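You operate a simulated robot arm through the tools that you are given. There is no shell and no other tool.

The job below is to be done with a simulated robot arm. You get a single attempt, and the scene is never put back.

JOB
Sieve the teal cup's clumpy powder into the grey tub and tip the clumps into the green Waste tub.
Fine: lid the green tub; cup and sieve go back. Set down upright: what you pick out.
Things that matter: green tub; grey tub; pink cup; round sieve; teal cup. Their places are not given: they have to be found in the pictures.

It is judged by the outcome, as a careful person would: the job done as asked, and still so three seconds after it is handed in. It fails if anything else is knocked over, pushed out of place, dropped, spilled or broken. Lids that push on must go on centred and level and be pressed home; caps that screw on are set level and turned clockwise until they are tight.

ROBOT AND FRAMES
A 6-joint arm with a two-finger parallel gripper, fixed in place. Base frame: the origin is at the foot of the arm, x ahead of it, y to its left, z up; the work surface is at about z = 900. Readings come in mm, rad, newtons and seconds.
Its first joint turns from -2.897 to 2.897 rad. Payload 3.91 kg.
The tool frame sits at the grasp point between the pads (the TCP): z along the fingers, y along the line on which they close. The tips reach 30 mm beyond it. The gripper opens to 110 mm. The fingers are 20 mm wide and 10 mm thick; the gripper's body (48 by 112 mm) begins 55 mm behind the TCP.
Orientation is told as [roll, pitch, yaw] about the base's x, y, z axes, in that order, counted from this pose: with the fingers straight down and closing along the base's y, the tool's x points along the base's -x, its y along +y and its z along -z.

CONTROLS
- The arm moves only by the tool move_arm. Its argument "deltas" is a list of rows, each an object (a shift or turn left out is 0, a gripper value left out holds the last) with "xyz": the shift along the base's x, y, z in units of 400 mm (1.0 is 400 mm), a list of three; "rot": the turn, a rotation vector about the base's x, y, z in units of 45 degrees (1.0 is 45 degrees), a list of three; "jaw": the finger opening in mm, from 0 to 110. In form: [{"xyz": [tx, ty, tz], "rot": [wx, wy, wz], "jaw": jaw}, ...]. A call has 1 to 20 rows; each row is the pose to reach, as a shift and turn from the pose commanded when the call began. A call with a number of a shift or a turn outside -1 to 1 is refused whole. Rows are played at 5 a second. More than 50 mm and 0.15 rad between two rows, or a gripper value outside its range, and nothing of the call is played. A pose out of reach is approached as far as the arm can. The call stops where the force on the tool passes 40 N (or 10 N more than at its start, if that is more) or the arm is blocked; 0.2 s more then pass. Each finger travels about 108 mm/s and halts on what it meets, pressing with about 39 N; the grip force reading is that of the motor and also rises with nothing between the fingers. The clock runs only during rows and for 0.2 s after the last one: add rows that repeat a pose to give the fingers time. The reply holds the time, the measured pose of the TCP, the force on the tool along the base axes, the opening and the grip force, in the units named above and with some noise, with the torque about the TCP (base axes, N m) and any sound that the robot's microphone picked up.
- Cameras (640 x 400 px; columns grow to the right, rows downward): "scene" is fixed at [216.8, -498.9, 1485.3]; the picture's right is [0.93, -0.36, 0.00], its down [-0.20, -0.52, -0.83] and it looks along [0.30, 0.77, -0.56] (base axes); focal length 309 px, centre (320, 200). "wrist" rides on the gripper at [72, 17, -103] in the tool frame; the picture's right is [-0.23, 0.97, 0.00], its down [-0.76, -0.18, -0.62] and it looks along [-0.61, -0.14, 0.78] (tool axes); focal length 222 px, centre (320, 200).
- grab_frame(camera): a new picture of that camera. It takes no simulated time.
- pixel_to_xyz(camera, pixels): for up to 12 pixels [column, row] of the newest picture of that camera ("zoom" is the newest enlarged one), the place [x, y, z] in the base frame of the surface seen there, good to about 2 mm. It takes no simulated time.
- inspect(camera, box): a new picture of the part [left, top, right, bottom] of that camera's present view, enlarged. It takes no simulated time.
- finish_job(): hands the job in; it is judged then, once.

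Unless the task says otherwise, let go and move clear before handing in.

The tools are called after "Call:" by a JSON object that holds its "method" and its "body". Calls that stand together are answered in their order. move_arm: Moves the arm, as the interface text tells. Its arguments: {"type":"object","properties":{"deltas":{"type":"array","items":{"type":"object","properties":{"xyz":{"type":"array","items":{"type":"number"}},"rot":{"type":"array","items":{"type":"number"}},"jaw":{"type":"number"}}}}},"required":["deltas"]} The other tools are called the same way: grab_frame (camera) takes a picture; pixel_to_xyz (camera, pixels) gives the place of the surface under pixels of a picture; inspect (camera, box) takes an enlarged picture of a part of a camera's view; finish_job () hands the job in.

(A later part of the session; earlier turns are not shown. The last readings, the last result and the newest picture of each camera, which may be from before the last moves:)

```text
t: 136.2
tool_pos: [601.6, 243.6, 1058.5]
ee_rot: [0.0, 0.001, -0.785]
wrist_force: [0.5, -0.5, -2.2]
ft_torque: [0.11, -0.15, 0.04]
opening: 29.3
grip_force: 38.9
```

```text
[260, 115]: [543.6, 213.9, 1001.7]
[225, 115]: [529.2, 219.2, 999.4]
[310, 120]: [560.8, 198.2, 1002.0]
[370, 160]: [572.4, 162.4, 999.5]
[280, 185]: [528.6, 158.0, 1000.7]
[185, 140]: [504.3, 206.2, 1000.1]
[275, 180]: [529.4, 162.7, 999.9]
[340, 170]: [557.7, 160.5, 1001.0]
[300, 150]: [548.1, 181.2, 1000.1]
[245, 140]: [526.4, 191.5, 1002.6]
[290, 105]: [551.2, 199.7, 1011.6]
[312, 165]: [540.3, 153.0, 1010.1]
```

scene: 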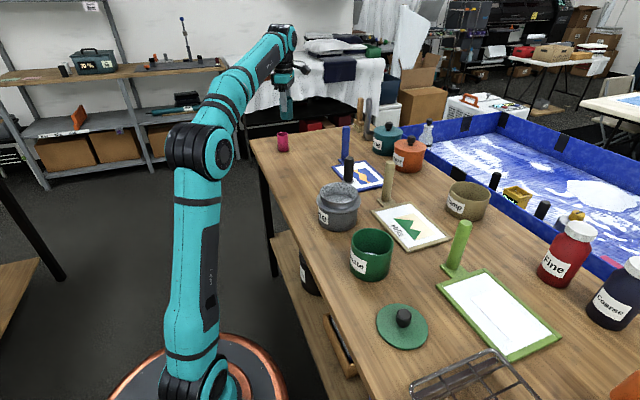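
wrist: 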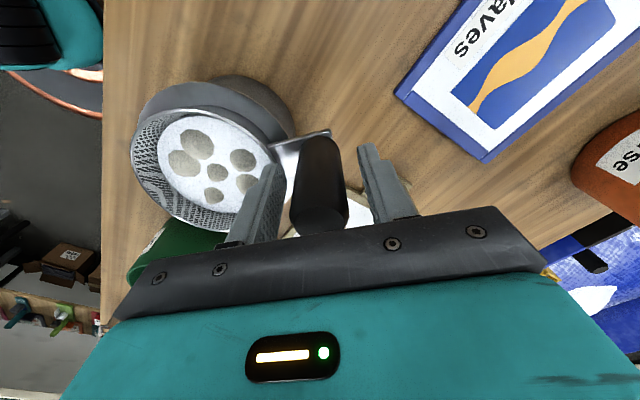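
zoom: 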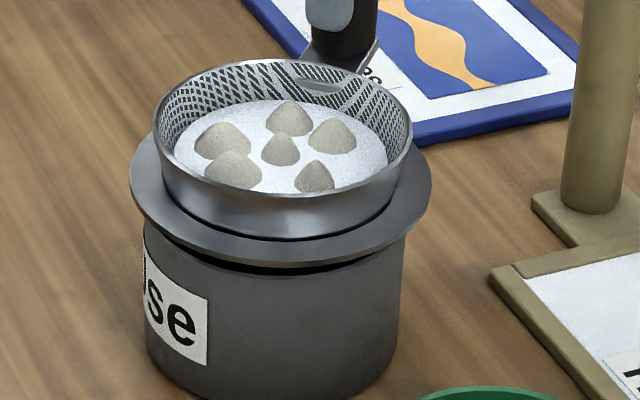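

Powder surface is at z≈1000.4 with the mesh at ≈985. I'll shake again, stronger (±6 mm, diagonals), and compare the level.

Call:
{"method": "move_arm", "body": {"deltas": [{"xyz": [0.016, 0, 0]}, {"xyz": [-0.016, 0, 0]}, {"xyz": [0.016, 0, 0]}, {"xyz": [-0.016, 0, 0]}, {"xyz": [0.016, 0, 0]}, {"xyz": [-0.016, 0, 0]}, {"xyz": [0.016, 0, 0]}, {"xyz": [-0.016, 0, 0]}, {"xyz": [0.016, 0, 0]}, {"xyz": [-0.016, 0, 0]}, {"xyz": [0.016, 0, 0]}, {"xyz": [-0.016, 0, 0]}, {"xyz": [0.016, 0, 0]}, {"xyz": [-0.016, 0, 0]}, {"xyz": [0.016, 0, 0]}, {"xyz": [-0.016, 0, 0]}, {"xyz": [0.016, 0, 0]}, {"xyz": [-0.016, 0, 0]}, {"xyz": [0, 0, 0]}]}}

Call:
{"method": "inspect", "body": {"camera": "scene", "box": [305, 170, 385, 230]}}

Call:
{"method": "pixel_to_xyz", "body": {"camera": "zoom", "pixels": [[260, 115], [225, 115], [310, 120], [370, 160], [280, 185], [185, 140], [275, 180], [340, 170], [300, 150], [245, 140], [290, 105], [312, 165]]}}

```text
t: 140.2
tool_pos: [601.4, 243.2, 1057.3]
ee_rot: [-0.001, 0.003, -0.785]
wrist_force: [-0.5, -0.8, -1.2]
ft_torque: [0.06, -0.12, -0.02]
opening: 29.1
grip_force: 39.2
```

```text
6.67 times, centred on (345, 200) of scene
```

zoom: 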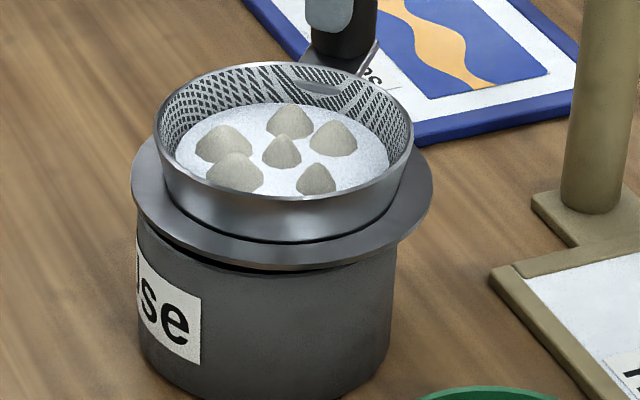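

```text
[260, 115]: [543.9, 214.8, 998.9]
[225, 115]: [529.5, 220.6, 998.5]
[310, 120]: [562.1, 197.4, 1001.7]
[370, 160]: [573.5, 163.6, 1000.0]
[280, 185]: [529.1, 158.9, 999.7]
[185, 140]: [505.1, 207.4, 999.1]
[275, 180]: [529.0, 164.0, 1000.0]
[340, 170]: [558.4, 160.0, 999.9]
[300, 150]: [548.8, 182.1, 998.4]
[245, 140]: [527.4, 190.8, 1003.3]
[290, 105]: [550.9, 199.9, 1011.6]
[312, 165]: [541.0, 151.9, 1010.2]
```

The level fell ~1 mm but the tub was nudged ≈3 mm in −x, so the spigot was still brushing it. I'll raise the sieve higher, recentre over the tub, and shake vertically instead.

Call:
{"method": "move_arm", "body": {"deltas": [{"xyz": [-0.007, 0.0027, 0.02]}, {"xyz": [-0.007, 0.0027, 0.045]}, {"xyz": [-0.007, 0.0027, 0.075]}, {"xyz": [-0.007, 0.0027, 0.025]}, {"xyz": [-0.007, 0.0027, 0.075]}, {"xyz": [-0.007, 0.0027, 0.025]}, {"xyz": [-0.007, 0.0027, 0.075]}, {"xyz": [-0.007, 0.0027, 0.025]}, {"xyz": [-0.007, 0.0027, 0.075]}, {"xyz": [-0.007, 0.0027, 0.025]}, {"xyz": [-0.007, 0.0027, 0.075]}, {"xyz": [-0.007, 0.0027, 0.025]}, {"xyz": [-0.007, 0.0027, 0.075]}, {"xyz": [-0.007, 0.0027, 0.025]}, {"xyz": [-0.007, 0.0027, 0.075]}, {"xyz": [-0.007, 0.0027, 0.025]}, {"xyz": [-0.007, 0.0027, 0.075]}, {"xyz": [-0.007, 0.0027, 0.025]}, {"xyz": [-0.007, 0.0027, 0.03]}, {"xyz": [-0.007, 0.0027, 0.03]}]}}

Call:
{"method": "inspect", "body": {"camera": "scene", "box": [305, 160, 385, 230]}}

Call:
{"method": "inspect", "body": {"camera": "wrist", "box": [110, 60, 300, 240]}}

```text
t: 144.4
tool_pos: [597.3, 244.4, 1068.9]
ee_rot: [0.001, 0.002, -0.786]
wrist_force: [0.1, 0.3, -2.0]
ft_torque: [0.12, -0.13, 0.01]
opening: 29.3
grip_force: 39.3
```

```text
5.71 times, centred on (345, 195) of scene
```

zoom: 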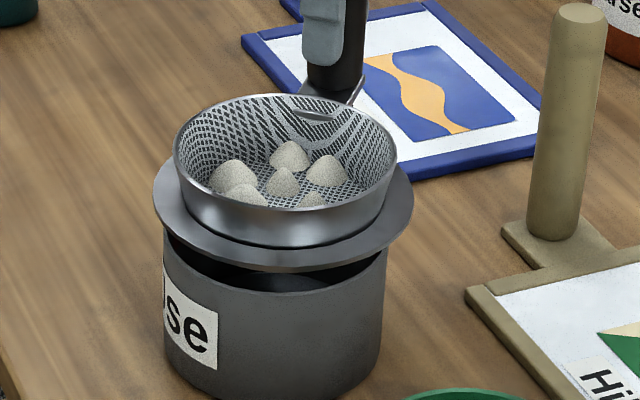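

```text
2.22 times, centred on (205, 150) of wrist
```

zoom: 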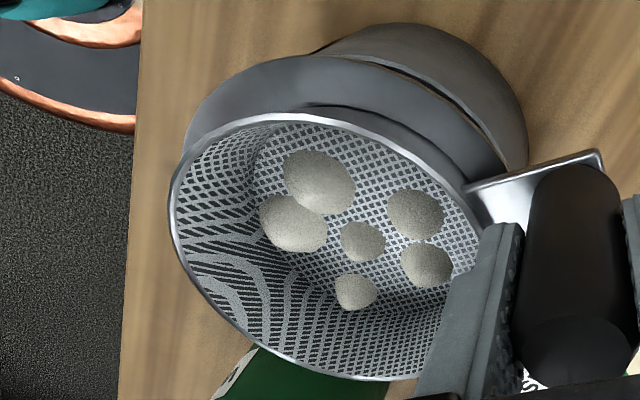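

All the powder has gone through; six clumps remain on bare mesh. A few more strokes to shed any residue, then a look for spills.

Call:
{"method": "move_arm", "body": {"deltas": [{"xyz": [0, 0, 0.045]}, {"xyz": [0, 0, -0.005]}, {"xyz": [0, 0, 0.045]}, {"xyz": [0, 0, -0.005]}, {"xyz": [0, 0, 0.045]}, {"xyz": [0, 0, -0.005]}, {"xyz": [0, 0, 0.045]}, {"xyz": [0, 0, -0.005]}, {"xyz": [0, 0, 0.045]}, {"xyz": [0, 0, -0.005]}, {"xyz": [0, 0, 0]}, {"xyz": [0, 0, 0]}, {"xyz": [0, 0, 0]}]}}

Call:
{"method": "inspect", "body": {"camera": "scene", "box": [295, 150, 395, 250]}}

Call:
{"method": "inspect", "body": {"camera": "wrist", "box": [110, 60, 300, 240]}}

```text
t: 147.2
tool_pos: [597.7, 244.3, 1069.6]
ee_rot: [0.0, 0.001, -0.785]
wrist_force: [0.1, 0.3, -2.9]
ft_torque: [0.11, -0.08, 0.0]
opening: 29.3
grip_force: 39.1
```

```text
4.00 times, centred on (345, 200) of scene
```

zoom: 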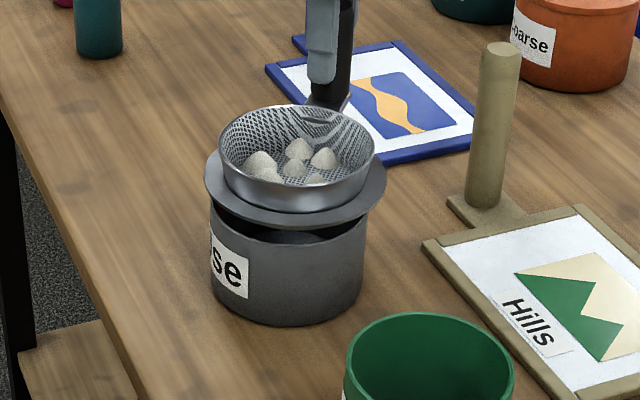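

```text
2.22 times, centred on (205, 150) of wrist
```

zoom: 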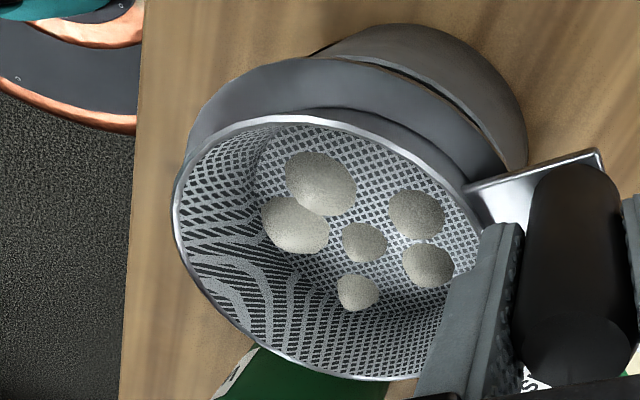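

Clean mesh, six clumps, no spills visible. Raising and carrying the sieve level to the green tub.

Call:
{"method": "move_arm", "body": {"deltas": [{"xyz": [0, 0, 0.03]}, {"xyz": [0, 0, 0.08]}, {"xyz": [0, 0, 0.14]}, {"xyz": [0, 0, 0.2]}, {"xyz": [0, 0, 0.25]}, {"xyz": [0, -0.01, 0.276]}, {"xyz": [0.001, -0.05, 0.276]}, {"xyz": [0.002, -0.11, 0.276]}, {"xyz": [0.003, -0.18, 0.276]}, {"xyz": [0.004, -0.25, 0.276]}, {"xyz": [0.004, -0.32, 0.276]}, {"xyz": [0.004, -0.39, 0.276]}, {"xyz": [0.004, -0.45, 0.276]}, {"xyz": [0.004, -0.49, 0.276]}, {"xyz": [0.004, -0.51, 0.276]}, {"xyz": [0.004, -0.51, 0.276]}]}}

Call:
{"method": "grab_frame", "body": {"camera": "scene"}}

Call:
{"method": "grab_frame", "body": {"camera": "wrist"}}

```text
t: 150.6
tool_pos: [599.2, 39.5, 1181.3]
ee_rot: [0.0, 0.001, -0.786]
wrist_force: [-0.2, -0.1, -1.9]
ft_torque: [0.08, -0.08, -0.01]
opening: 29.0
grip_force: 39.5
```

```text
taken
```

scene: 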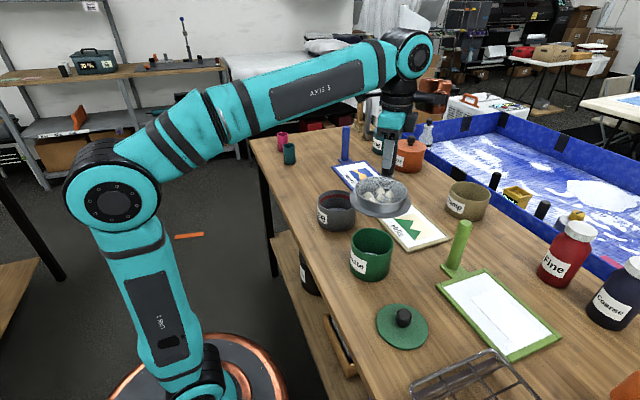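

```text
taken
```

wrist: 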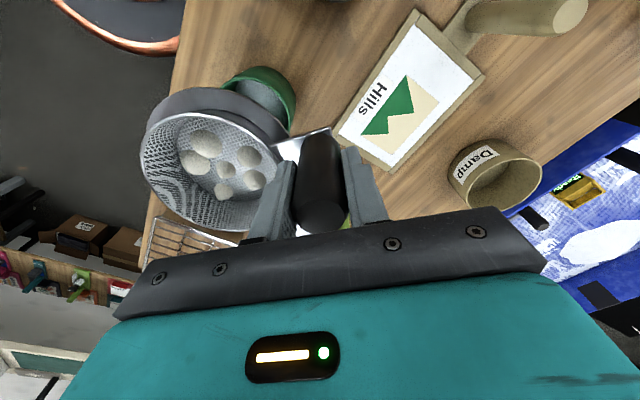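

The sieve hovers above the green tub. Checking the grey tub's contents and the table for spills, and measuring the sieve position over the green tub.

Call:
{"method": "inspect", "body": {"camera": "scene", "box": [297, 170, 417, 290]}}

Call:
{"method": "inspect", "body": {"camera": "scene", "box": [297, 180, 377, 230]}}

Call:
{"method": "pixel_to_xyz", "body": {"camera": "zoom", "pixels": [[176, 160], [484, 160], [320, 82], [220, 110], [420, 100], [250, 235], [330, 240], [300, 242], [165, 150], [470, 190], [200, 210], [400, 232]]}}

```text
3.33 times, centred on (357, 230) of scene
```

zoom: 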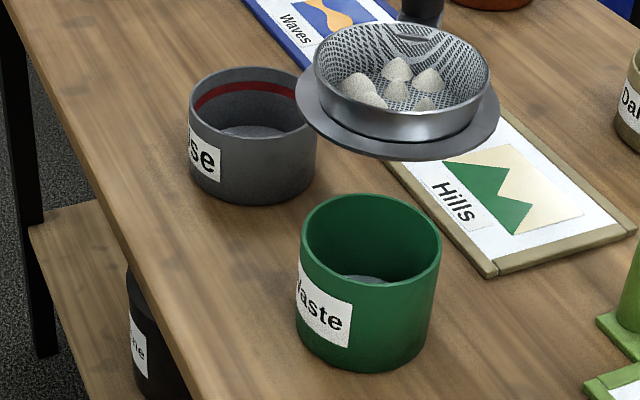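

```text
8.00 times, centred on (337, 205) of scene
```

zoom: 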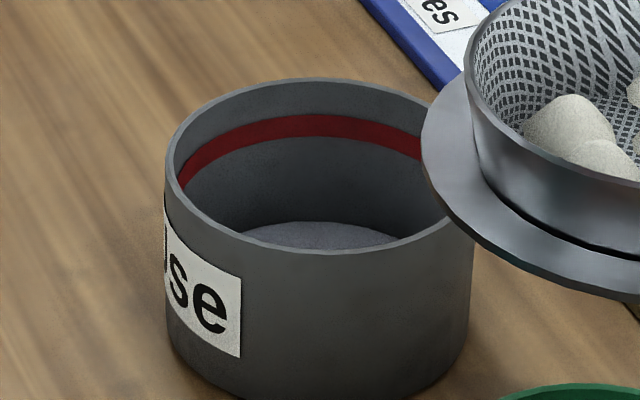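

```text
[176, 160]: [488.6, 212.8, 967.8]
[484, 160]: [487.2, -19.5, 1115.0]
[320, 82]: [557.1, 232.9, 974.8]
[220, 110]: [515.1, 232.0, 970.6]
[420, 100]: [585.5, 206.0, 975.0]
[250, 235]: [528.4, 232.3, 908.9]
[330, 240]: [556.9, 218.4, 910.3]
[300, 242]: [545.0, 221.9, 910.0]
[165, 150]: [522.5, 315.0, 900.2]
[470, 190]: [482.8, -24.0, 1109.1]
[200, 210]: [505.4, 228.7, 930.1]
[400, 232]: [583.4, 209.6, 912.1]
```

The grey tub now holds an even bed of powder and the table is clean. Starting the tip over the green tub: 0→45°.

Call:
{"method": "move_arm", "body": {"deltas": [{"rot": [0.0786, -0.0786, 0]}, {"rot": [0.1571, -0.1571, 0]}, {"rot": [0.2357, -0.2357, 0]}, {"rot": [0.3143, -0.3143, 0]}, {"rot": [0.3928, -0.3928, 0]}, {"rot": [0.4714, -0.4714, 0]}, {"rot": [0.55, -0.55, 0]}, {"xyz": [-0.004, -0.004, 0], "rot": [0.6286, -0.6286, 0]}, {"xyz": [-0.008, -0.008, 0], "rot": [0.7071, -0.7071, 0]}, {"xyz": [-0.008, -0.008, 0], "rot": [0.7071, -0.7071, 0]}]}}

Call:
{"method": "inspect", "body": {"camera": "scene", "box": [310, 150, 430, 290]}}

Call:
{"method": "grab_frame", "body": {"camera": "wrist"}}

```text
t: 152.8
tool_pos: [595.0, 37.0, 1179.9]
ee_rot: [0.786, 0.001, -0.786]
wrist_force: [1.1, -1.0, -3.3]
ft_torque: [0.05, 0.0, 0.04]
opening: 29.5
grip_force: 39.2
```

```text
2.86 times, centred on (370, 220) of scene
```

zoom: 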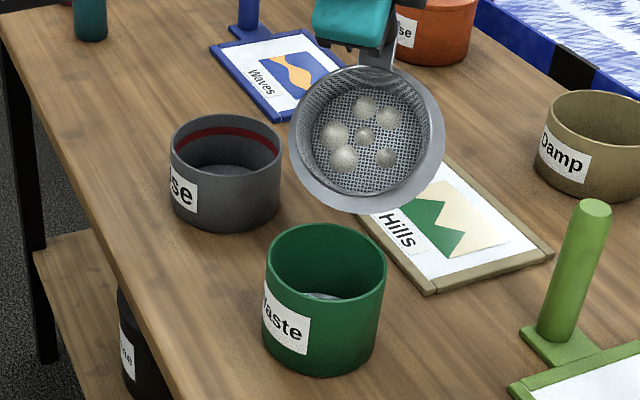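

```text
taken
```

wrist: 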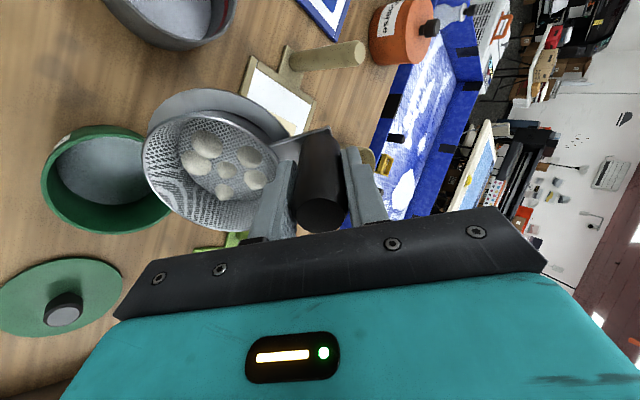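

Clumps stay put at 45°. Measuring the real position of the lowest lip against the green tub before tilting on.

Call:
{"method": "inspect", "body": {"camera": "scene", "box": [405, 170, 469, 230]}}

Call:
{"method": "inspect", "body": {"camera": "scene", "box": [400, 160, 480, 230]}}

Call:
{"method": "inspect", "body": {"camera": "scene", "box": [405, 165, 475, 230]}}

```text
6.67 times, centred on (437, 200) of scene
```

zoom: 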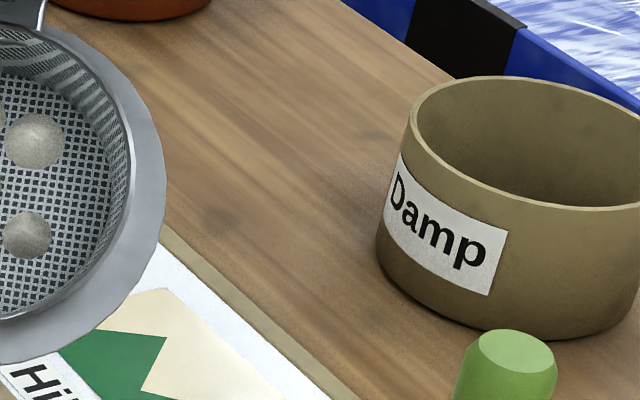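

```text
5.71 times, centred on (440, 195) of scene
```

zoom: 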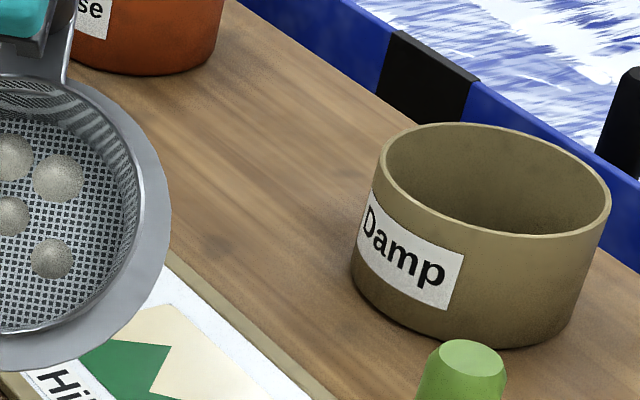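

```text
6.15 times, centred on (440, 198) of scene
```

zoom: 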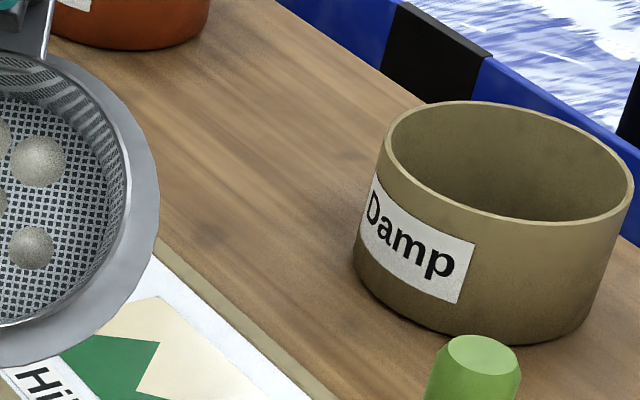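

Call:
{"method": "inspect", "body": {"camera": "scene", "box": [346, 170, 426, 220]}}

Call:
{"method": "pixel_to_xyz", "body": {"camera": "zoom", "pixels": [[130, 200], [150, 240], [180, 280], [220, 300], [140, 160], [165, 265], [105, 220], [130, 280], [180, 330], [260, 350], [200, 230], [300, 310]]}}

```text
8.00 times, centred on (386, 195) of scene
```

zoom: 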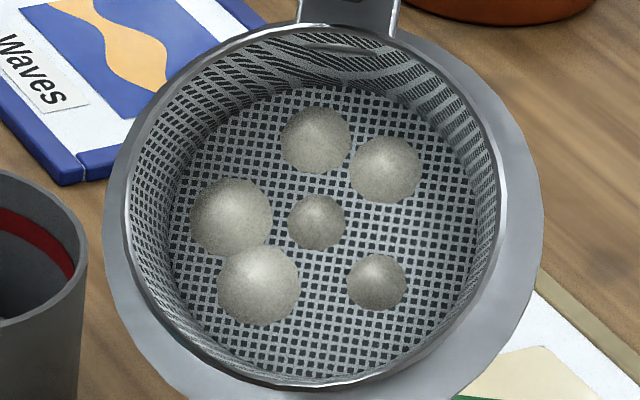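

```text
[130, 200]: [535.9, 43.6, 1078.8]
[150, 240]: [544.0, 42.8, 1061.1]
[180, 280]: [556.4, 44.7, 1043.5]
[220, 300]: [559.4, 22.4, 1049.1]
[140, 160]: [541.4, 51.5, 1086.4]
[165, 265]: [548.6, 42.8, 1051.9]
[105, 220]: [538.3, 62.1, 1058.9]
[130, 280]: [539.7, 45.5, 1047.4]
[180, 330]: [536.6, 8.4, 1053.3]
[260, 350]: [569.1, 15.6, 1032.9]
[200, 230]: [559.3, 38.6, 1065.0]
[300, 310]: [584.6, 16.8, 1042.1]
```

Call:
{"method": "pixel_to_xyz", "body": {"camera": "zoom", "pixels": [[200, 348], [220, 361], [245, 372], [270, 380], [300, 384], [330, 382], [370, 372], [410, 352], [450, 315], [480, 270], [498, 200], [130, 240]]}}

```text
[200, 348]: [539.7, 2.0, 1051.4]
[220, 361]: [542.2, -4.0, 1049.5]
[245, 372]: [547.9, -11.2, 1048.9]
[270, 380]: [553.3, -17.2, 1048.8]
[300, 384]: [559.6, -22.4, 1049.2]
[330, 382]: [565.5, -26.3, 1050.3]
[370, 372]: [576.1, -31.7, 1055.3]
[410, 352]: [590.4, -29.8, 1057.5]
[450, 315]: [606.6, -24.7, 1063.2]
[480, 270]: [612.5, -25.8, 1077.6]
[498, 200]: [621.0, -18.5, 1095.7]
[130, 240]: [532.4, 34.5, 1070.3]
```

The lowest lip point is ≈(551,−15,1049), within the tub's mouth footprint; the sieve droops ~3° in the grip. Adjusting the path and tilting to 60°.

Call:
{"method": "move_arm", "body": {"deltas": [{"xyz": [-0.017, -0.0146, -0.004], "rot": [0.0471, -0.0471, 0]}, {"xyz": [-0.034, -0.0292, -0.008], "rot": [0.0943, -0.0943, 0]}, {"xyz": [-0.0515, -0.0438, -0.012], "rot": [0.1414, -0.1414, 0]}, {"xyz": [-0.0687, -0.0584, -0.016], "rot": [0.1886, -0.1886, 0]}, {"xyz": [-0.0858, -0.073, -0.02], "rot": [0.2357, -0.2357, 0]}, {"xyz": [-0.0858, -0.073, -0.02], "rot": [0.2357, -0.2357, 0]}]}}

Call:
{"method": "inspect", "body": {"camera": "scene", "box": [325, 180, 421, 270]}}

```text
t: 154.2
tool_pos: [561.1, 8.3, 1172.2]
ee_rot: [1.049, 0.003, -0.786]
wrist_force: [-0.1, 0.6, -2.5]
ft_torque: [-0.02, 0.06, 0.01]
opening: 29.2
grip_force: 38.8
```

```text
4.44 times, centred on (373, 225) of scene
```

zoom: 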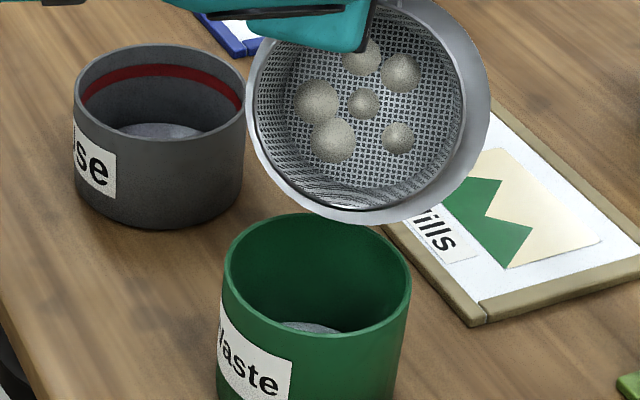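

Call:
{"method": "pixel_to_xyz", "body": {"camera": "zoom", "pixels": [[300, 185], [320, 197], [340, 205], [360, 209], [380, 208], [400, 204], [420, 195], [330, 212], [360, 220], [400, 220], [280, 165], [440, 180]]}}

```text
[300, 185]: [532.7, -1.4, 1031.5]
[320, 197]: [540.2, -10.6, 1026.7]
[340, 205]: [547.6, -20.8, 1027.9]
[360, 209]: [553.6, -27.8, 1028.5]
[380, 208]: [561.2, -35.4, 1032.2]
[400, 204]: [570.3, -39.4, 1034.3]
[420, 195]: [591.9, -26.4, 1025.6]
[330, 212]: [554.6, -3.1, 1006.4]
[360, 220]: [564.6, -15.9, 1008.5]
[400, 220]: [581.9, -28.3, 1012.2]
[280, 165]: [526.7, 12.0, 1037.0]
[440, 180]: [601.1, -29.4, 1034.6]
```

Lip lowest point ≈(543,−15,1027), nicely inside the tub mouth. Tilting on to 75°.

Call:
{"method": "move_arm", "body": {"deltas": [{"xyz": [-0.0136, -0.0136, -0.0035], "rot": [0.0471, -0.0471, 0]}, {"xyz": [-0.0271, -0.0271, -0.007], "rot": [0.0943, -0.0943, 0]}, {"xyz": [-0.0407, -0.0407, -0.0105], "rot": [0.1414, -0.1414, 0]}, {"xyz": [-0.0542, -0.0542, -0.014], "rot": [0.1886, -0.1886, 0]}, {"xyz": [-0.0678, -0.0678, -0.0175], "rot": [0.2357, -0.2357, 0]}, {"xyz": [-0.0678, -0.0678, -0.0175], "rot": [0.2357, -0.2357, 0]}]}}

Call:
{"method": "inspect", "body": {"camera": "scene", "box": [325, 180, 421, 270]}}

```text
t: 155.6
tool_pos: [534.0, -19.0, 1166.0]
ee_rot: [1.31, -0.001, -0.785]
wrist_force: [0.7, 0.3, -1.3]
ft_torque: [-0.06, 0.04, -0.03]
opening: 29.3
grip_force: 39.0
```

```text
4.44 times, centred on (373, 225) of scene
```

zoom: 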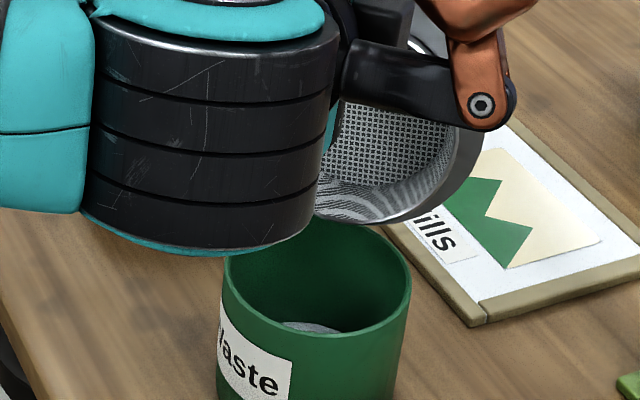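

The arm now blocks part of the view; the visible mesh looks empty. Checking with the wrist camera.

Call:
{"method": "grab_frame", "body": {"camera": "wrist"}}

Call:
{"method": "inspect", "body": {"camera": "scene", "box": [360, 220, 424, 270]}}

```text
taken
```

wrist: 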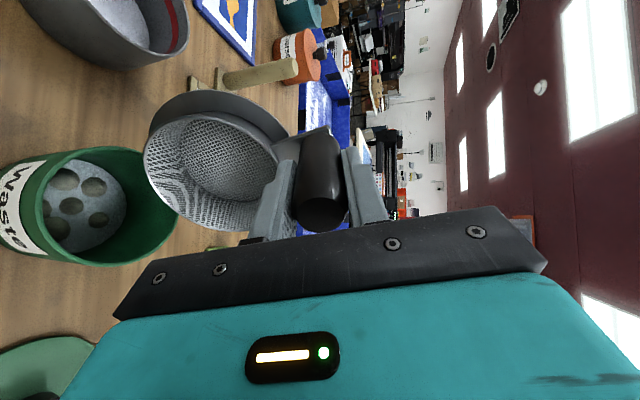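

```text
8.00 times, centred on (392, 245) of scene
```

zoom: 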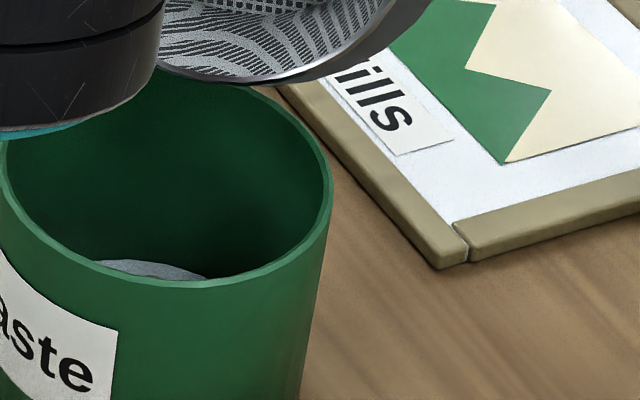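

The wrist view shows the sieve empty and the clumps lying in the green Waste tub at (80,205). Zooming in to count.

Call:
{"method": "inspect", "body": {"camera": "wrist", "box": [0, 130, 280, 290]}}

Call:
{"method": "inspect", "body": {"camera": "wrist", "box": [20, 140, 150, 260]}}

Call:
{"method": "inspect", "body": {"camera": "wrist", "box": [130, 80, 310, 240]}}

```text
2.29 times, centred on (140, 210) of wrist
```

zoom: 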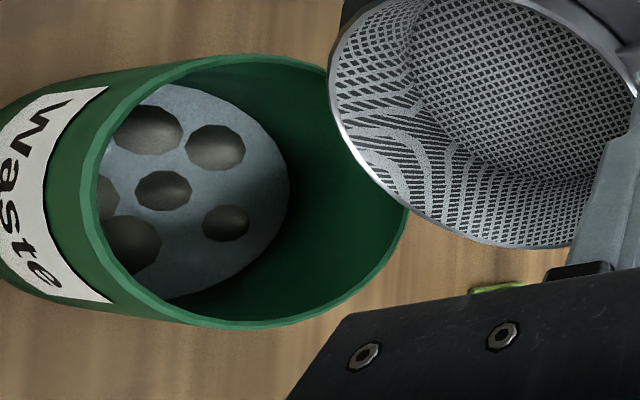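

```text
3.33 times, centred on (85, 200) of wrist
```

zoom: 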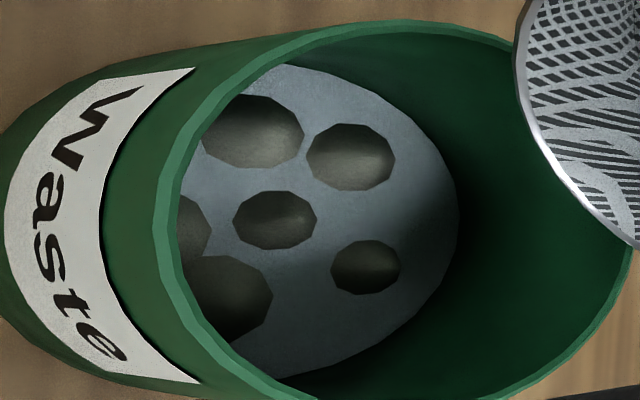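

```text
2.50 times, centred on (220, 160) of wrist
```

zoom: 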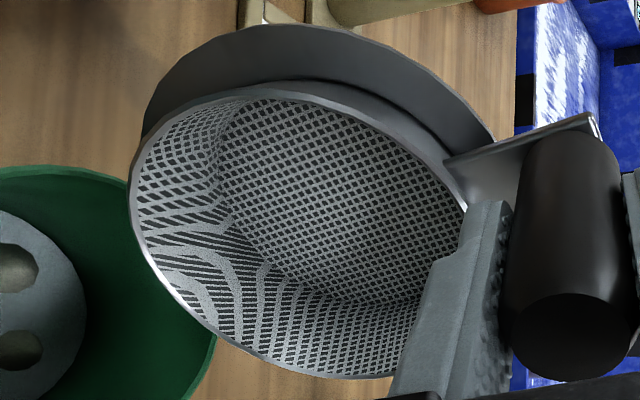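

All six clumps are in the Waste tub and the mesh looks bare. I'll tip a bit further to 95° with a hold so nothing stays behind.

Call:
{"method": "move_arm", "body": {"deltas": [{"xyz": [-0.0134, -0.0134, -0.006], "rot": [0.0471, -0.0471, 0]}, {"xyz": [-0.0267, -0.0267, -0.012], "rot": [0.0943, -0.0943, 0]}, {"xyz": [-0.04, -0.04, -0.018], "rot": [0.1414, -0.1414, 0]}, {"xyz": [-0.0534, -0.0534, -0.024], "rot": [0.1886, -0.1886, 0]}, {"xyz": [-0.0668, -0.0668, -0.03], "rot": [0.2357, -0.2357, 0]}, {"xyz": [-0.085, -0.085, -0.036], "rot": [0.3143, -0.3143, 0]}, {"xyz": [-0.085, -0.085, -0.036], "rot": [0.3143, -0.3143, 0]}, {"xyz": [-0.085, -0.085, -0.036], "rot": [0.3143, -0.3143, 0]}]}}

Call:
{"method": "grab_frame", "body": {"camera": "wrist"}}

```text
t: 157.4
tool_pos: [500.9, -53.1, 1151.3]
ee_rot: [1.659, 0.001, -0.783]
wrist_force: [0.2, 0.9, -3.3]
ft_torque: [-0.11, 0.09, 0.02]
opening: 29.1
grip_force: 38.8
```

```text
taken
```

wrist: 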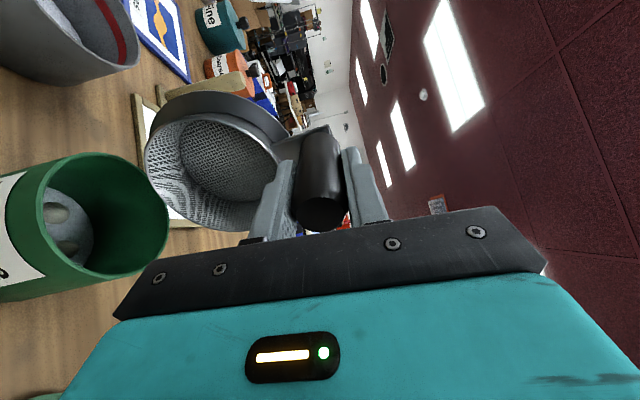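

The sieve is empty. Untilting along the reverse path.

Call:
{"method": "move_arm", "body": {"deltas": [{"xyz": [0.03, 0.03, 0.015], "rot": [-0.1, 0.1, 0]}, {"xyz": [0.058, 0.058, 0.03], "rot": [-0.21, 0.21, 0]}, {"xyz": [0.085, 0.085, 0.045], "rot": [-0.3143, 0.3143, 0]}]}}

Call:
{"method": "move_arm", "body": {"deltas": [{"xyz": [0.03, 0.03, 0.01], "rot": [-0.1, 0.1, 0]}, {"xyz": [0.068, 0.068, 0.02], "rot": [-0.2357, 0.2357, 0]}, {"xyz": [0.11, 0.105, 0.03], "rot": [-0.35, 0.35, 0]}, {"xyz": [0.1536, 0.1408, 0.04], "rot": [-0.4714, 0.4714, 0]}]}}

Call:
{"method": "move_arm", "body": {"deltas": [{"rot": [-0.1179, 0.1179, 0]}, {"rot": [-0.2357, 0.2357, 0]}, {"rot": [-0.3536, 0.3536, 0]}, {"rot": [-0.4714, 0.4714, 0]}, {"rot": [-0.5893, 0.5893, 0]}, {"rot": [-0.7071, 0.7071, 0]}, {"rot": [-0.7071, 0.7071, 0]}]}}

Call:
{"method": "grab_frame", "body": {"camera": "wrist"}}

Call:
{"method": "grab_frame", "body": {"camera": "scene"}}

```text
t: 158.2
tool_pos: [535.5, -19.8, 1169.1]
ee_rot: [1.307, 0.002, -0.786]
wrist_force: [0.2, -0.3, -2.4]
ft_torque: [-0.06, 0.09, 0.0]
opening: 28.9
grip_force: 39.1
```

```text
t: 159.2
tool_pos: [596.5, 39.4, 1185.2]
ee_rot: [0.786, 0.0, -0.785]
wrist_force: [-1.1, 0.7, -1.1]
ft_torque: [0.02, -0.02, -0.07]
opening: 29.2
grip_force: 39.2
```

```text
t: 160.8
tool_pos: [596.0, 36.8, 1184.1]
ee_rot: [-0.002, 0.003, -0.786]
wrist_force: [-0.2, -0.1, -2.8]
ft_torque: [0.15, -0.07, 0.01]
opening: 28.9
grip_force: 39.3
```

```text
taken
```

wrist: 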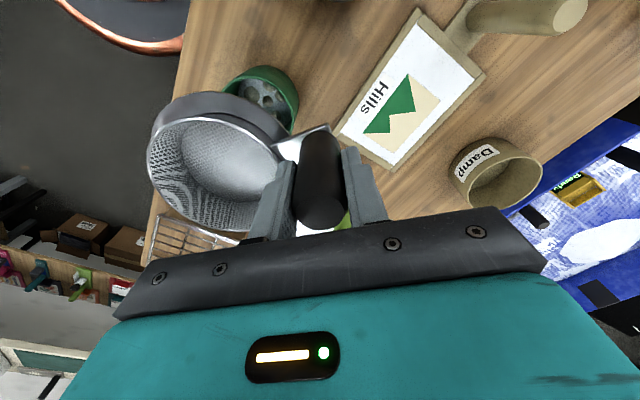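

```text
taken
```

scene: 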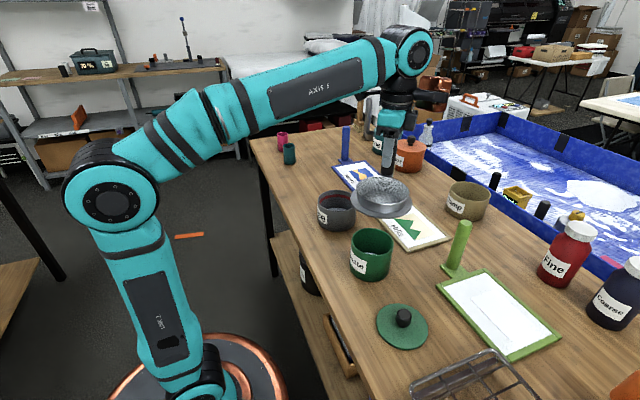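

Sieve is empty and level. Returning it to its original spot, rotating back to yaw 0.

Call:
{"method": "move_arm", "body": {"deltas": [{"xyz": [-0.005, 0.05, 0]}, {"xyz": [-0.01, 0.14, 0], "rot": [0, 0, 0.1]}, {"xyz": [-0.02, 0.24, 0], "rot": [0, 0, 0.22]}, {"xyz": [-0.03, 0.34, 0], "rot": [0, 0, 0.34]}, {"xyz": [-0.04, 0.44, 0], "rot": [0, 0, 0.46]}, {"xyz": [-0.05, 0.54, 0], "rot": [0, 0, 0.58]}, {"xyz": [-0.06, 0.64, 0], "rot": [0, 0, 0.7]}, {"xyz": [-0.07, 0.74, 0], "rot": [0, 0, 0.82]}, {"xyz": [-0.09, 0.84, 0], "rot": [0, 0, 0.92]}, {"xyz": [-0.1, 0.94, 0], "rot": [0, 0, 1.0]}, {"xyz": [-0.11, 1.0, 0], "rot": [0, 0, 1.0]}]}}

Call:
{"method": "move_arm", "body": {"deltas": [{"xyz": [-0.005, 0.06, -0.02]}, {"xyz": [-0.01, 0.11, -0.06]}, {"xyz": [-0.016, 0.1365, -0.14]}, {"xyz": [-0.016, 0.1365, -0.24]}, {"xyz": [-0.016, 0.1365, -0.34]}, {"xyz": [-0.016, 0.1365, -0.42]}, {"xyz": [-0.016, 0.1365, -0.45]}, {"xyz": [-0.016, 0.1365, -0.45]}]}}

Call:
{"method": "inspect", "body": {"camera": "scene", "box": [285, 140, 365, 190]}}

```text
t: 163.2
tool_pos: [553.0, 436.7, 1182.5]
ee_rot: [0.0, 0.002, 0.0]
wrist_force: [0.0, -0.6, -0.7]
ft_torque: [-0.01, -0.01, 0.02]
opening: 28.7
grip_force: 39.1
```

```text
t: 165.0
tool_pos: [546.3, 492.3, 1003.1]
ee_rot: [0.001, 0.001, 0.0]
wrist_force: [0.6, 0.2, -1.5]
ft_torque: [0.15, 0.04, 0.03]
opening: 28.9
grip_force: 39.1
```

```text
8.00 times, centred on (325, 165) of scene
```

zoom: 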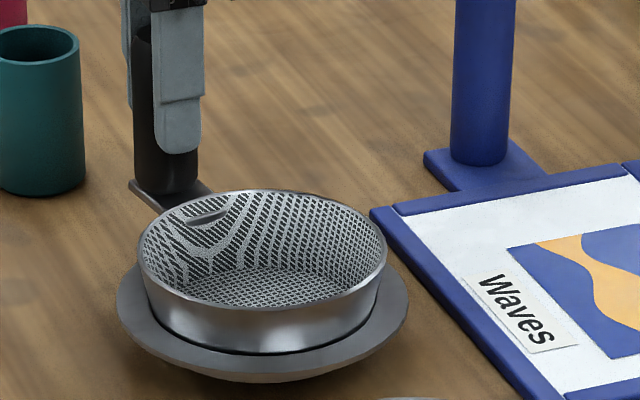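

The bowl appears shifted right compared with its original place (the sieve is yawed a bit in the grip). Measuring its rim here.

Call:
{"method": "pixel_to_xyz", "body": {"camera": "zoom", "pixels": [[139, 245], [386, 255], [165, 215], [265, 191], [350, 213], [375, 288], [330, 305], [260, 309], [200, 296], [155, 272], [170, 180], [160, 210]]}}

Call:
{"method": "inspect", "body": {"camera": "wrist", "box": [110, 50, 370, 240]}}

```text
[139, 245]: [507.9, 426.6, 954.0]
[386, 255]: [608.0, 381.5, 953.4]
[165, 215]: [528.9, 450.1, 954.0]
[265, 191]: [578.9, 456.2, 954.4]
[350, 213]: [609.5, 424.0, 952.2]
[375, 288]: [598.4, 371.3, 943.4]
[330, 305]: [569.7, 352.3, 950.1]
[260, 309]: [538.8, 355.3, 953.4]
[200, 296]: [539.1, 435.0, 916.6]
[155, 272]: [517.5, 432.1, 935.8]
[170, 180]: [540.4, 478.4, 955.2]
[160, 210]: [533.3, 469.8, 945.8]
```

```text
2.11 times, centred on (240, 145) of wrist
```

zoom: 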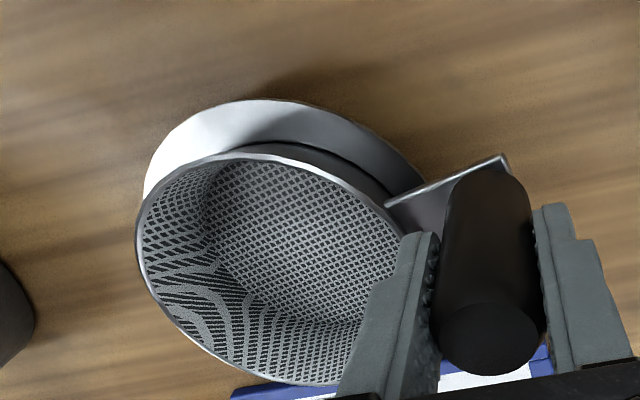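

The sieve slid ~12 mm down and turned ~7.6° in the grip during shaking, but it is level. Rotating −7.6° to restore its orientation and lowering to ~5 mm above the table.

Call:
{"method": "move_arm", "body": {"deltas": [{"rot": [0, 0, -0.085]}, {"rot": [0, 0, -0.169]}, {"xyz": [0, 0, -0.012], "rot": [0, 0, -0.169]}, {"xyz": [0, 0, -0.02], "rot": [0, 0, -0.169]}, {"xyz": [0, 0, -0.02], "rot": [0, 0, -0.169]}]}}

Call:
{"method": "inspect", "body": {"camera": "scene", "box": [285, 140, 365, 190]}}

Call:
{"method": "pixel_to_xyz", "body": {"camera": "zoom", "pixels": [[112, 260], [356, 270], [140, 230], [230, 214], [320, 233], [345, 300], [300, 322], [230, 329], [170, 315], [125, 290], [92, 320], [378, 330]]}}

```text
t: 166.2
tool_pos: [545.6, 492.1, 996.8]
ee_rot: [0.0, 0.002, -0.133]
wrist_force: [-0.5, 0.5, -2.3]
ft_torque: [0.16, -0.01, 0.03]
opening: 28.9
grip_force: 38.9
```

```text
8.00 times, centred on (325, 165) of scene
```

zoom: 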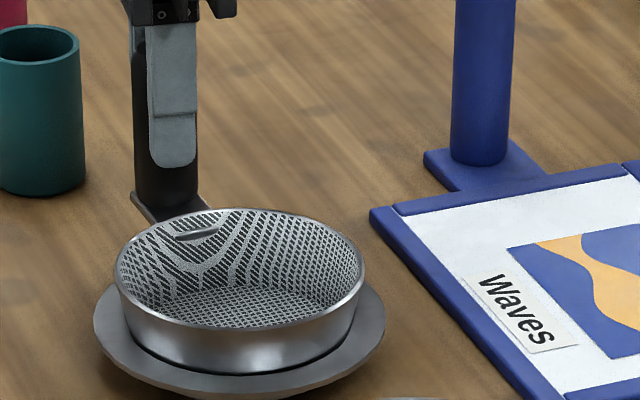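

```text
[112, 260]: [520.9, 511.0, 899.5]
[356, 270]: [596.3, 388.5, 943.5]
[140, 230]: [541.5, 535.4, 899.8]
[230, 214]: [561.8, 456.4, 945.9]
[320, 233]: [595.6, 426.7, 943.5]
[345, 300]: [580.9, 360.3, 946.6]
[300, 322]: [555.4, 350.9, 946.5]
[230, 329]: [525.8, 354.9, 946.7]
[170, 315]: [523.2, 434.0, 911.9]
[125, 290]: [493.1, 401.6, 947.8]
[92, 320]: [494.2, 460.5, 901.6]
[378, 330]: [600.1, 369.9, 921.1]
```

Rim centre is now ≈(547.3,404.3), base ~6 mm above the table. Small correction (−1.5,−0.7) and lowering to touch.

Call:
{"method": "move_arm", "body": {"deltas": [{"xyz": [-0.0038, -0.0018, 0]}, {"xyz": [-0.0038, -0.0018, -0.005]}, {"xyz": [-0.0038, -0.0018, -0.01]}, {"xyz": [-0.0038, -0.0018, -0.013]}]}}

```text
t: 167.2
tool_pos: [545.3, 492.0, 992.2]
ee_rot: [0.001, 0.002, -0.132]
wrist_force: [1.0, 0.3, -1.8]
ft_torque: [0.11, 0.07, 0.03]
opening: 28.7
grip_force: 38.9
```

Call:
{"method": "move_arm", "body": {"deltas": [{"xyz": [0, 0, -0.002]}, {"xyz": [0, 0, -0.004]}, {"xyz": [0, 0, -0.004]}]}}

```text
t: 168.0
tool_pos: [543.9, 491.1, 991.9]
ee_rot: [0.0, 0.001, -0.133]
wrist_force: [-0.1, 0.0, -2.5]
ft_torque: [0.13, 0.03, -0.03]
opening: 29.0
grip_force: 38.5
```

Call:
{"method": "move_arm", "body": {"deltas": [{"xyz": [0, 0, -0.002]}, {"xyz": [0, 0, -0.004]}, {"xyz": [0, 0, -0.004]}]}}

```text
t: 168.8
tool_pos: [543.2, 491.8, 990.1]
ee_rot: [0.003, -0.001, -0.133]
wrist_force: [-2.9, 1.5, 10.7]
ft_torque: [-0.61, -0.3, -0.19]
opening: 29.1
grip_force: 38.8
```

The sieve has touched down (≈13 N). Easing slightly and opening the jaws.

Call:
{"method": "move_arm", "body": {"deltas": [{"xyz": [0, 0, 0.001]}, {"xyz": [0, 0, 0.001], "jaw": 34}, {"xyz": [0, 0, 0.001], "jaw": 42}, {"xyz": [0, 0, 0.001], "jaw": 50}, {"xyz": [0, 0, 0.001], "jaw": 50}]}}

Call:
{"method": "inspect", "body": {"camera": "scene", "box": [285, 140, 365, 190]}}

```text
t: 170.0
tool_pos: [544.0, 492.3, 990.2]
ee_rot: [0.002, 0.003, -0.133]
wrist_force: [-0.1, 0.0, 0.3]
ft_torque: [0.0, -0.01, -0.02]
opening: 49.9
grip_force: 0.1
```

```text
8.00 times, centred on (325, 165) of scene
```

zoom: 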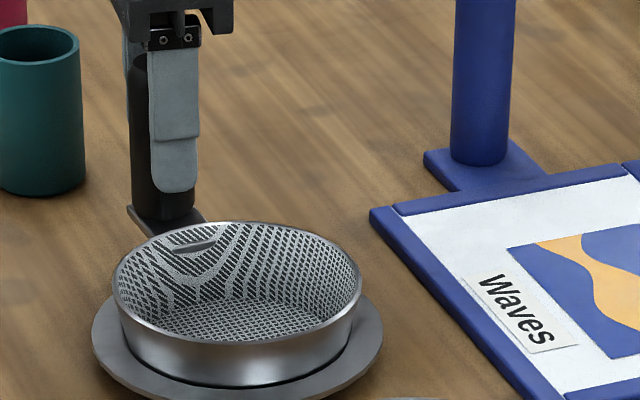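

The sieve stands back at its place (rim 112–361 px versus 110–357 originally). Rising clear.

Call:
{"method": "move_arm", "body": {"deltas": [{"xyz": [0, 0, 0.03]}, {"xyz": [0, 0, 0.09]}, {"xyz": [0, 0, 0.18]}, {"xyz": [0, 0, 0.28]}, {"xyz": [0, 0, 0.38]}, {"xyz": [0, 0, 0.48]}]}}

Call:
{"method": "inspect", "body": {"camera": "scene", "box": [285, 140, 365, 190]}}

Call:
{"method": "inspect", "body": {"camera": "scene", "box": [362, 290, 442, 360]}}

Call:
{"method": "pixel_to_xyz", "body": {"camera": "zoom", "pixels": [[332, 112], [332, 160], [300, 135], [366, 135], [332, 135], [310, 118], [355, 118], [310, 152], [355, 155], [320, 180], [177, 180], [466, 240]]}}

```text
t: 171.4
tool_pos: [544.8, 490.5, 1180.5]
ee_rot: [0.002, 0.004, -0.133]
wrist_force: [-0.2, -0.7, 0.4]
ft_torque: [0.0, -0.01, 0.02]
opening: 50.3
grip_force: 0.1
```

```text
8.00 times, centred on (325, 165) of scene
```

zoom: 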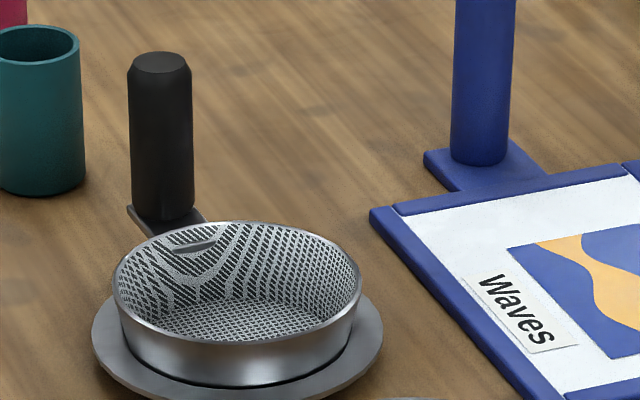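

```text
5.71 times, centred on (402, 325) of scene
```

zoom: 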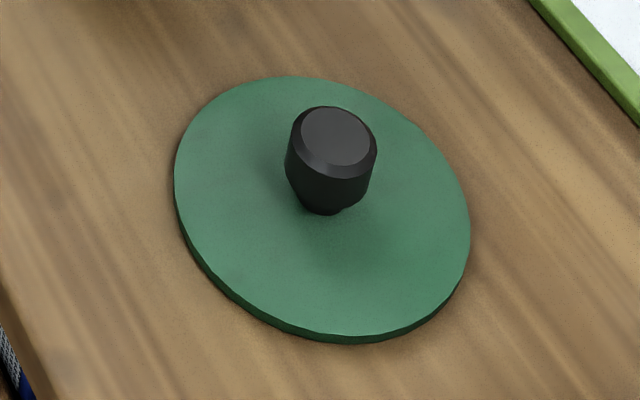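

```text
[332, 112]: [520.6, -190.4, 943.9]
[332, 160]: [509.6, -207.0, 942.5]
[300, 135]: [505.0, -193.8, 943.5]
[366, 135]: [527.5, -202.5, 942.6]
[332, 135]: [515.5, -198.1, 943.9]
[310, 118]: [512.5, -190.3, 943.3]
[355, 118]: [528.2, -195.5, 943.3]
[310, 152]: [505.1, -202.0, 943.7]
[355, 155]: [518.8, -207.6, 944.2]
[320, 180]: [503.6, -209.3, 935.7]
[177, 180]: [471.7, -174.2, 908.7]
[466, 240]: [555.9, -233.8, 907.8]
```

Everything is in order there. Knob of the lid is at ≈(515.8,−198.7), top z≈943. Moving over to the lid at safe height.

Call:
{"method": "move_arm", "body": {"deltas": [{"xyz": [0, -0.06, 0], "rot": [0, 0, 0.05]}, {"xyz": [0, -0.16, 0], "rot": [0, 0, 0.1]}, {"xyz": [0, -0.26, 0], "rot": [0, 0, 0.169]}, {"xyz": [0, -0.36, 0], "rot": [0, 0, 0.169]}, {"xyz": [0, -0.46, 0], "rot": [0, 0, 0.169]}, {"xyz": [0, -0.56, 0], "rot": [0, 0, 0.169]}, {"xyz": [0, -0.66, 0], "rot": [0, 0, 0.169]}, {"xyz": [0, -0.76, 0], "rot": [0, 0, 0.169]}, {"xyz": [0, -0.86, 0], "rot": [0, 0, 0.169]}, {"xyz": [0, -0.94, 0], "rot": [0, 0, 0.169]}]}}

Call:
{"method": "move_arm", "body": {"deltas": [{"xyz": [-0.01, -0.1, 0]}, {"xyz": [-0.02, -0.2, 0]}, {"xyz": [-0.03, -0.3, 0]}, {"xyz": [-0.04, -0.4, 0]}, {"xyz": [-0.05, -0.5, 0]}, {"xyz": [-0.06, -0.6, 0]}, {"xyz": [-0.07, -0.7, 0]}, {"xyz": [-0.072, -0.783, -0.08]}, {"xyz": [-0.072, -0.783, -0.18]}, {"xyz": [-0.072, -0.783, -0.26]}]}}

Call:
{"method": "grab_frame", "body": {"camera": "wrist"}}

```text
t: 173.6
tool_pos: [544.2, 113.4, 1180.2]
ee_rot: [0.001, 0.002, 0.001]
wrist_force: [-0.7, -1.2, 0.0]
ft_torque: [0.01, 0.02, 0.03]
opening: 50.2
grip_force: 0.0
```

```text
t: 175.8
tool_pos: [516.3, -197.3, 1076.8]
ee_rot: [0.001, 0.002, -0.001]
wrist_force: [-0.5, 0.1, 0.8]
ft_torque: [0.02, 0.0, 0.03]
opening: 50.2
grip_force: 0.0
```

```text
taken
```

wrist: 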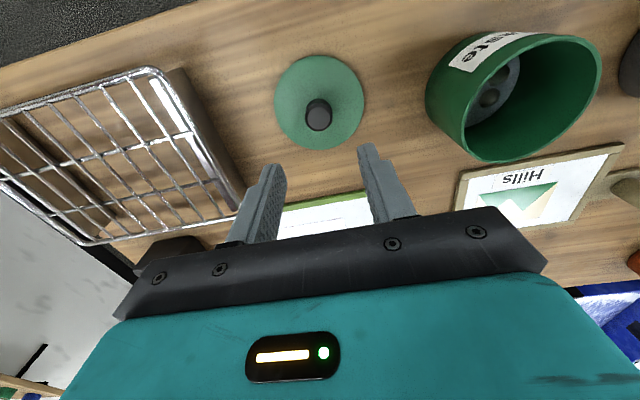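

The lid (knob at (318,114)) and green tub are visible. Zooming to measure lid, knob and green tub centres.

Call:
{"method": "inspect", "body": {"camera": "wrist", "box": [264, 45, 376, 160]}}

Call:
{"method": "pixel_to_xyz", "body": {"camera": "zoom", "pixels": [[317, 235], [290, 235], [345, 235], [317, 210], [317, 262], [170, 180], [475, 170], [320, 40], [320, 350], [200, 290], [450, 270], [400, 80]]}}

Call:
{"method": "inspect", "body": {"camera": "wrist", "box": [420, 20, 610, 170]}}

Call:
{"method": "pixel_to_xyz", "body": {"camera": "zoom", "pixels": [[145, 290], [160, 350], [230, 378], [320, 372], [420, 320], [500, 240], [535, 150], [520, 70], [450, 45], [350, 60], [250, 120], [180, 200]]}}

```text
3.48 times, centred on (320, 102) of wrist
```

zoom: 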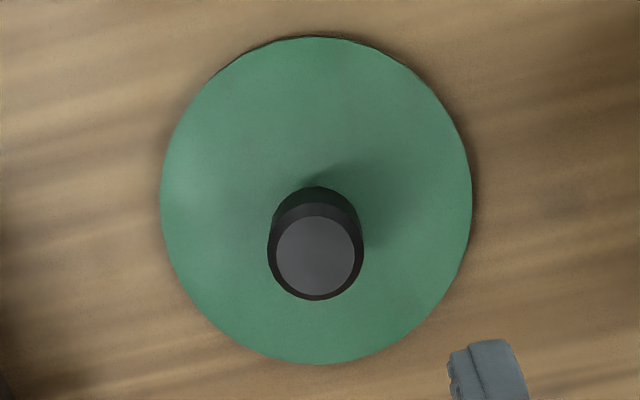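

```text
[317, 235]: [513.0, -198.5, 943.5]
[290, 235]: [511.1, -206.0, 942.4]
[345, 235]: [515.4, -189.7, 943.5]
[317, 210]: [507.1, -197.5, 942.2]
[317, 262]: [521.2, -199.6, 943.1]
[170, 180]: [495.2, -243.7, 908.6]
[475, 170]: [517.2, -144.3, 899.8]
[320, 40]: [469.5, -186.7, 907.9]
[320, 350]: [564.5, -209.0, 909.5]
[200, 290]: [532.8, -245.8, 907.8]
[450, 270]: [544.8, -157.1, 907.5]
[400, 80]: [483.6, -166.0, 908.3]
```

```text
2.67 times, centred on (515, 95) of wrist
```

zoom: 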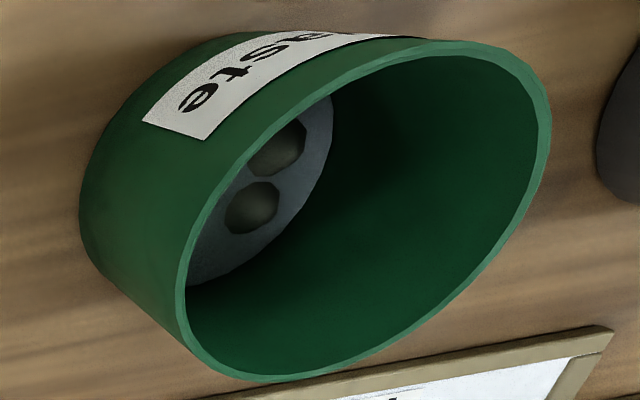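

```text
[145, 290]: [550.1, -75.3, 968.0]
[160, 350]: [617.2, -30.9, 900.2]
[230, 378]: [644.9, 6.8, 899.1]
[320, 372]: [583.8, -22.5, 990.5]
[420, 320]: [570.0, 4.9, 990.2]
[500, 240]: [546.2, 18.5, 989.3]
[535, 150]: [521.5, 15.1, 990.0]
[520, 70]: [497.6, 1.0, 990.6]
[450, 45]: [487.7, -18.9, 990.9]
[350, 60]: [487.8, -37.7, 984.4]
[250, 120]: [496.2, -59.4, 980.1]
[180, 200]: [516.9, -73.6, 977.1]
```

Knob centre ≈(517.8,−199.2); green tub centre ≈(535.3,−26), rim z≈990.5. Descending onto the knob with jaws at 50.

Call:
{"method": "move_arm", "body": {"deltas": [{"xyz": [0.0038, -0.0035, -0.08]}, {"xyz": [0.0038, -0.0035, -0.17]}, {"xyz": [0.0038, -0.0035, -0.25]}, {"xyz": [0.0038, -0.0035, -0.3]}, {"xyz": [0.0038, -0.0035, -0.331]}, {"xyz": [0.0038, -0.0035, -0.331]}]}}

Call:
{"method": "grab_frame", "body": {"camera": "wrist"}}

Call:
{"method": "inspect", "body": {"camera": "scene", "box": [352, 270, 452, 360]}}

```text
t: 177.2
tool_pos: [517.8, -199.0, 945.4]
ee_rot: [-0.001, 0.002, 0.0]
wrist_force: [0.3, -0.1, 0.3]
ft_torque: [0.01, -0.01, 0.04]
opening: 50.1
grip_force: 0.1
```

```text
taken
```

wrist: 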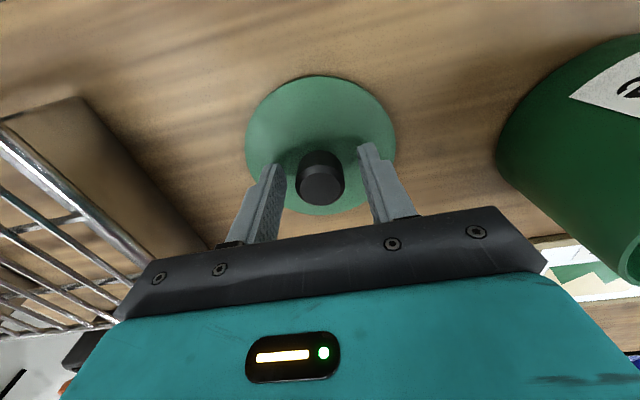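

```text
4.44 times, centred on (402, 315) of scene
```

zoom: 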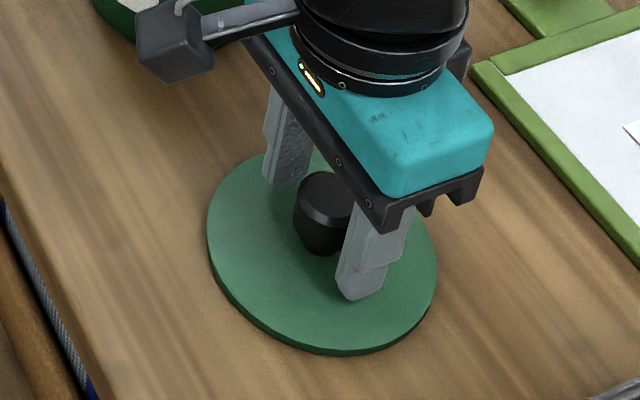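

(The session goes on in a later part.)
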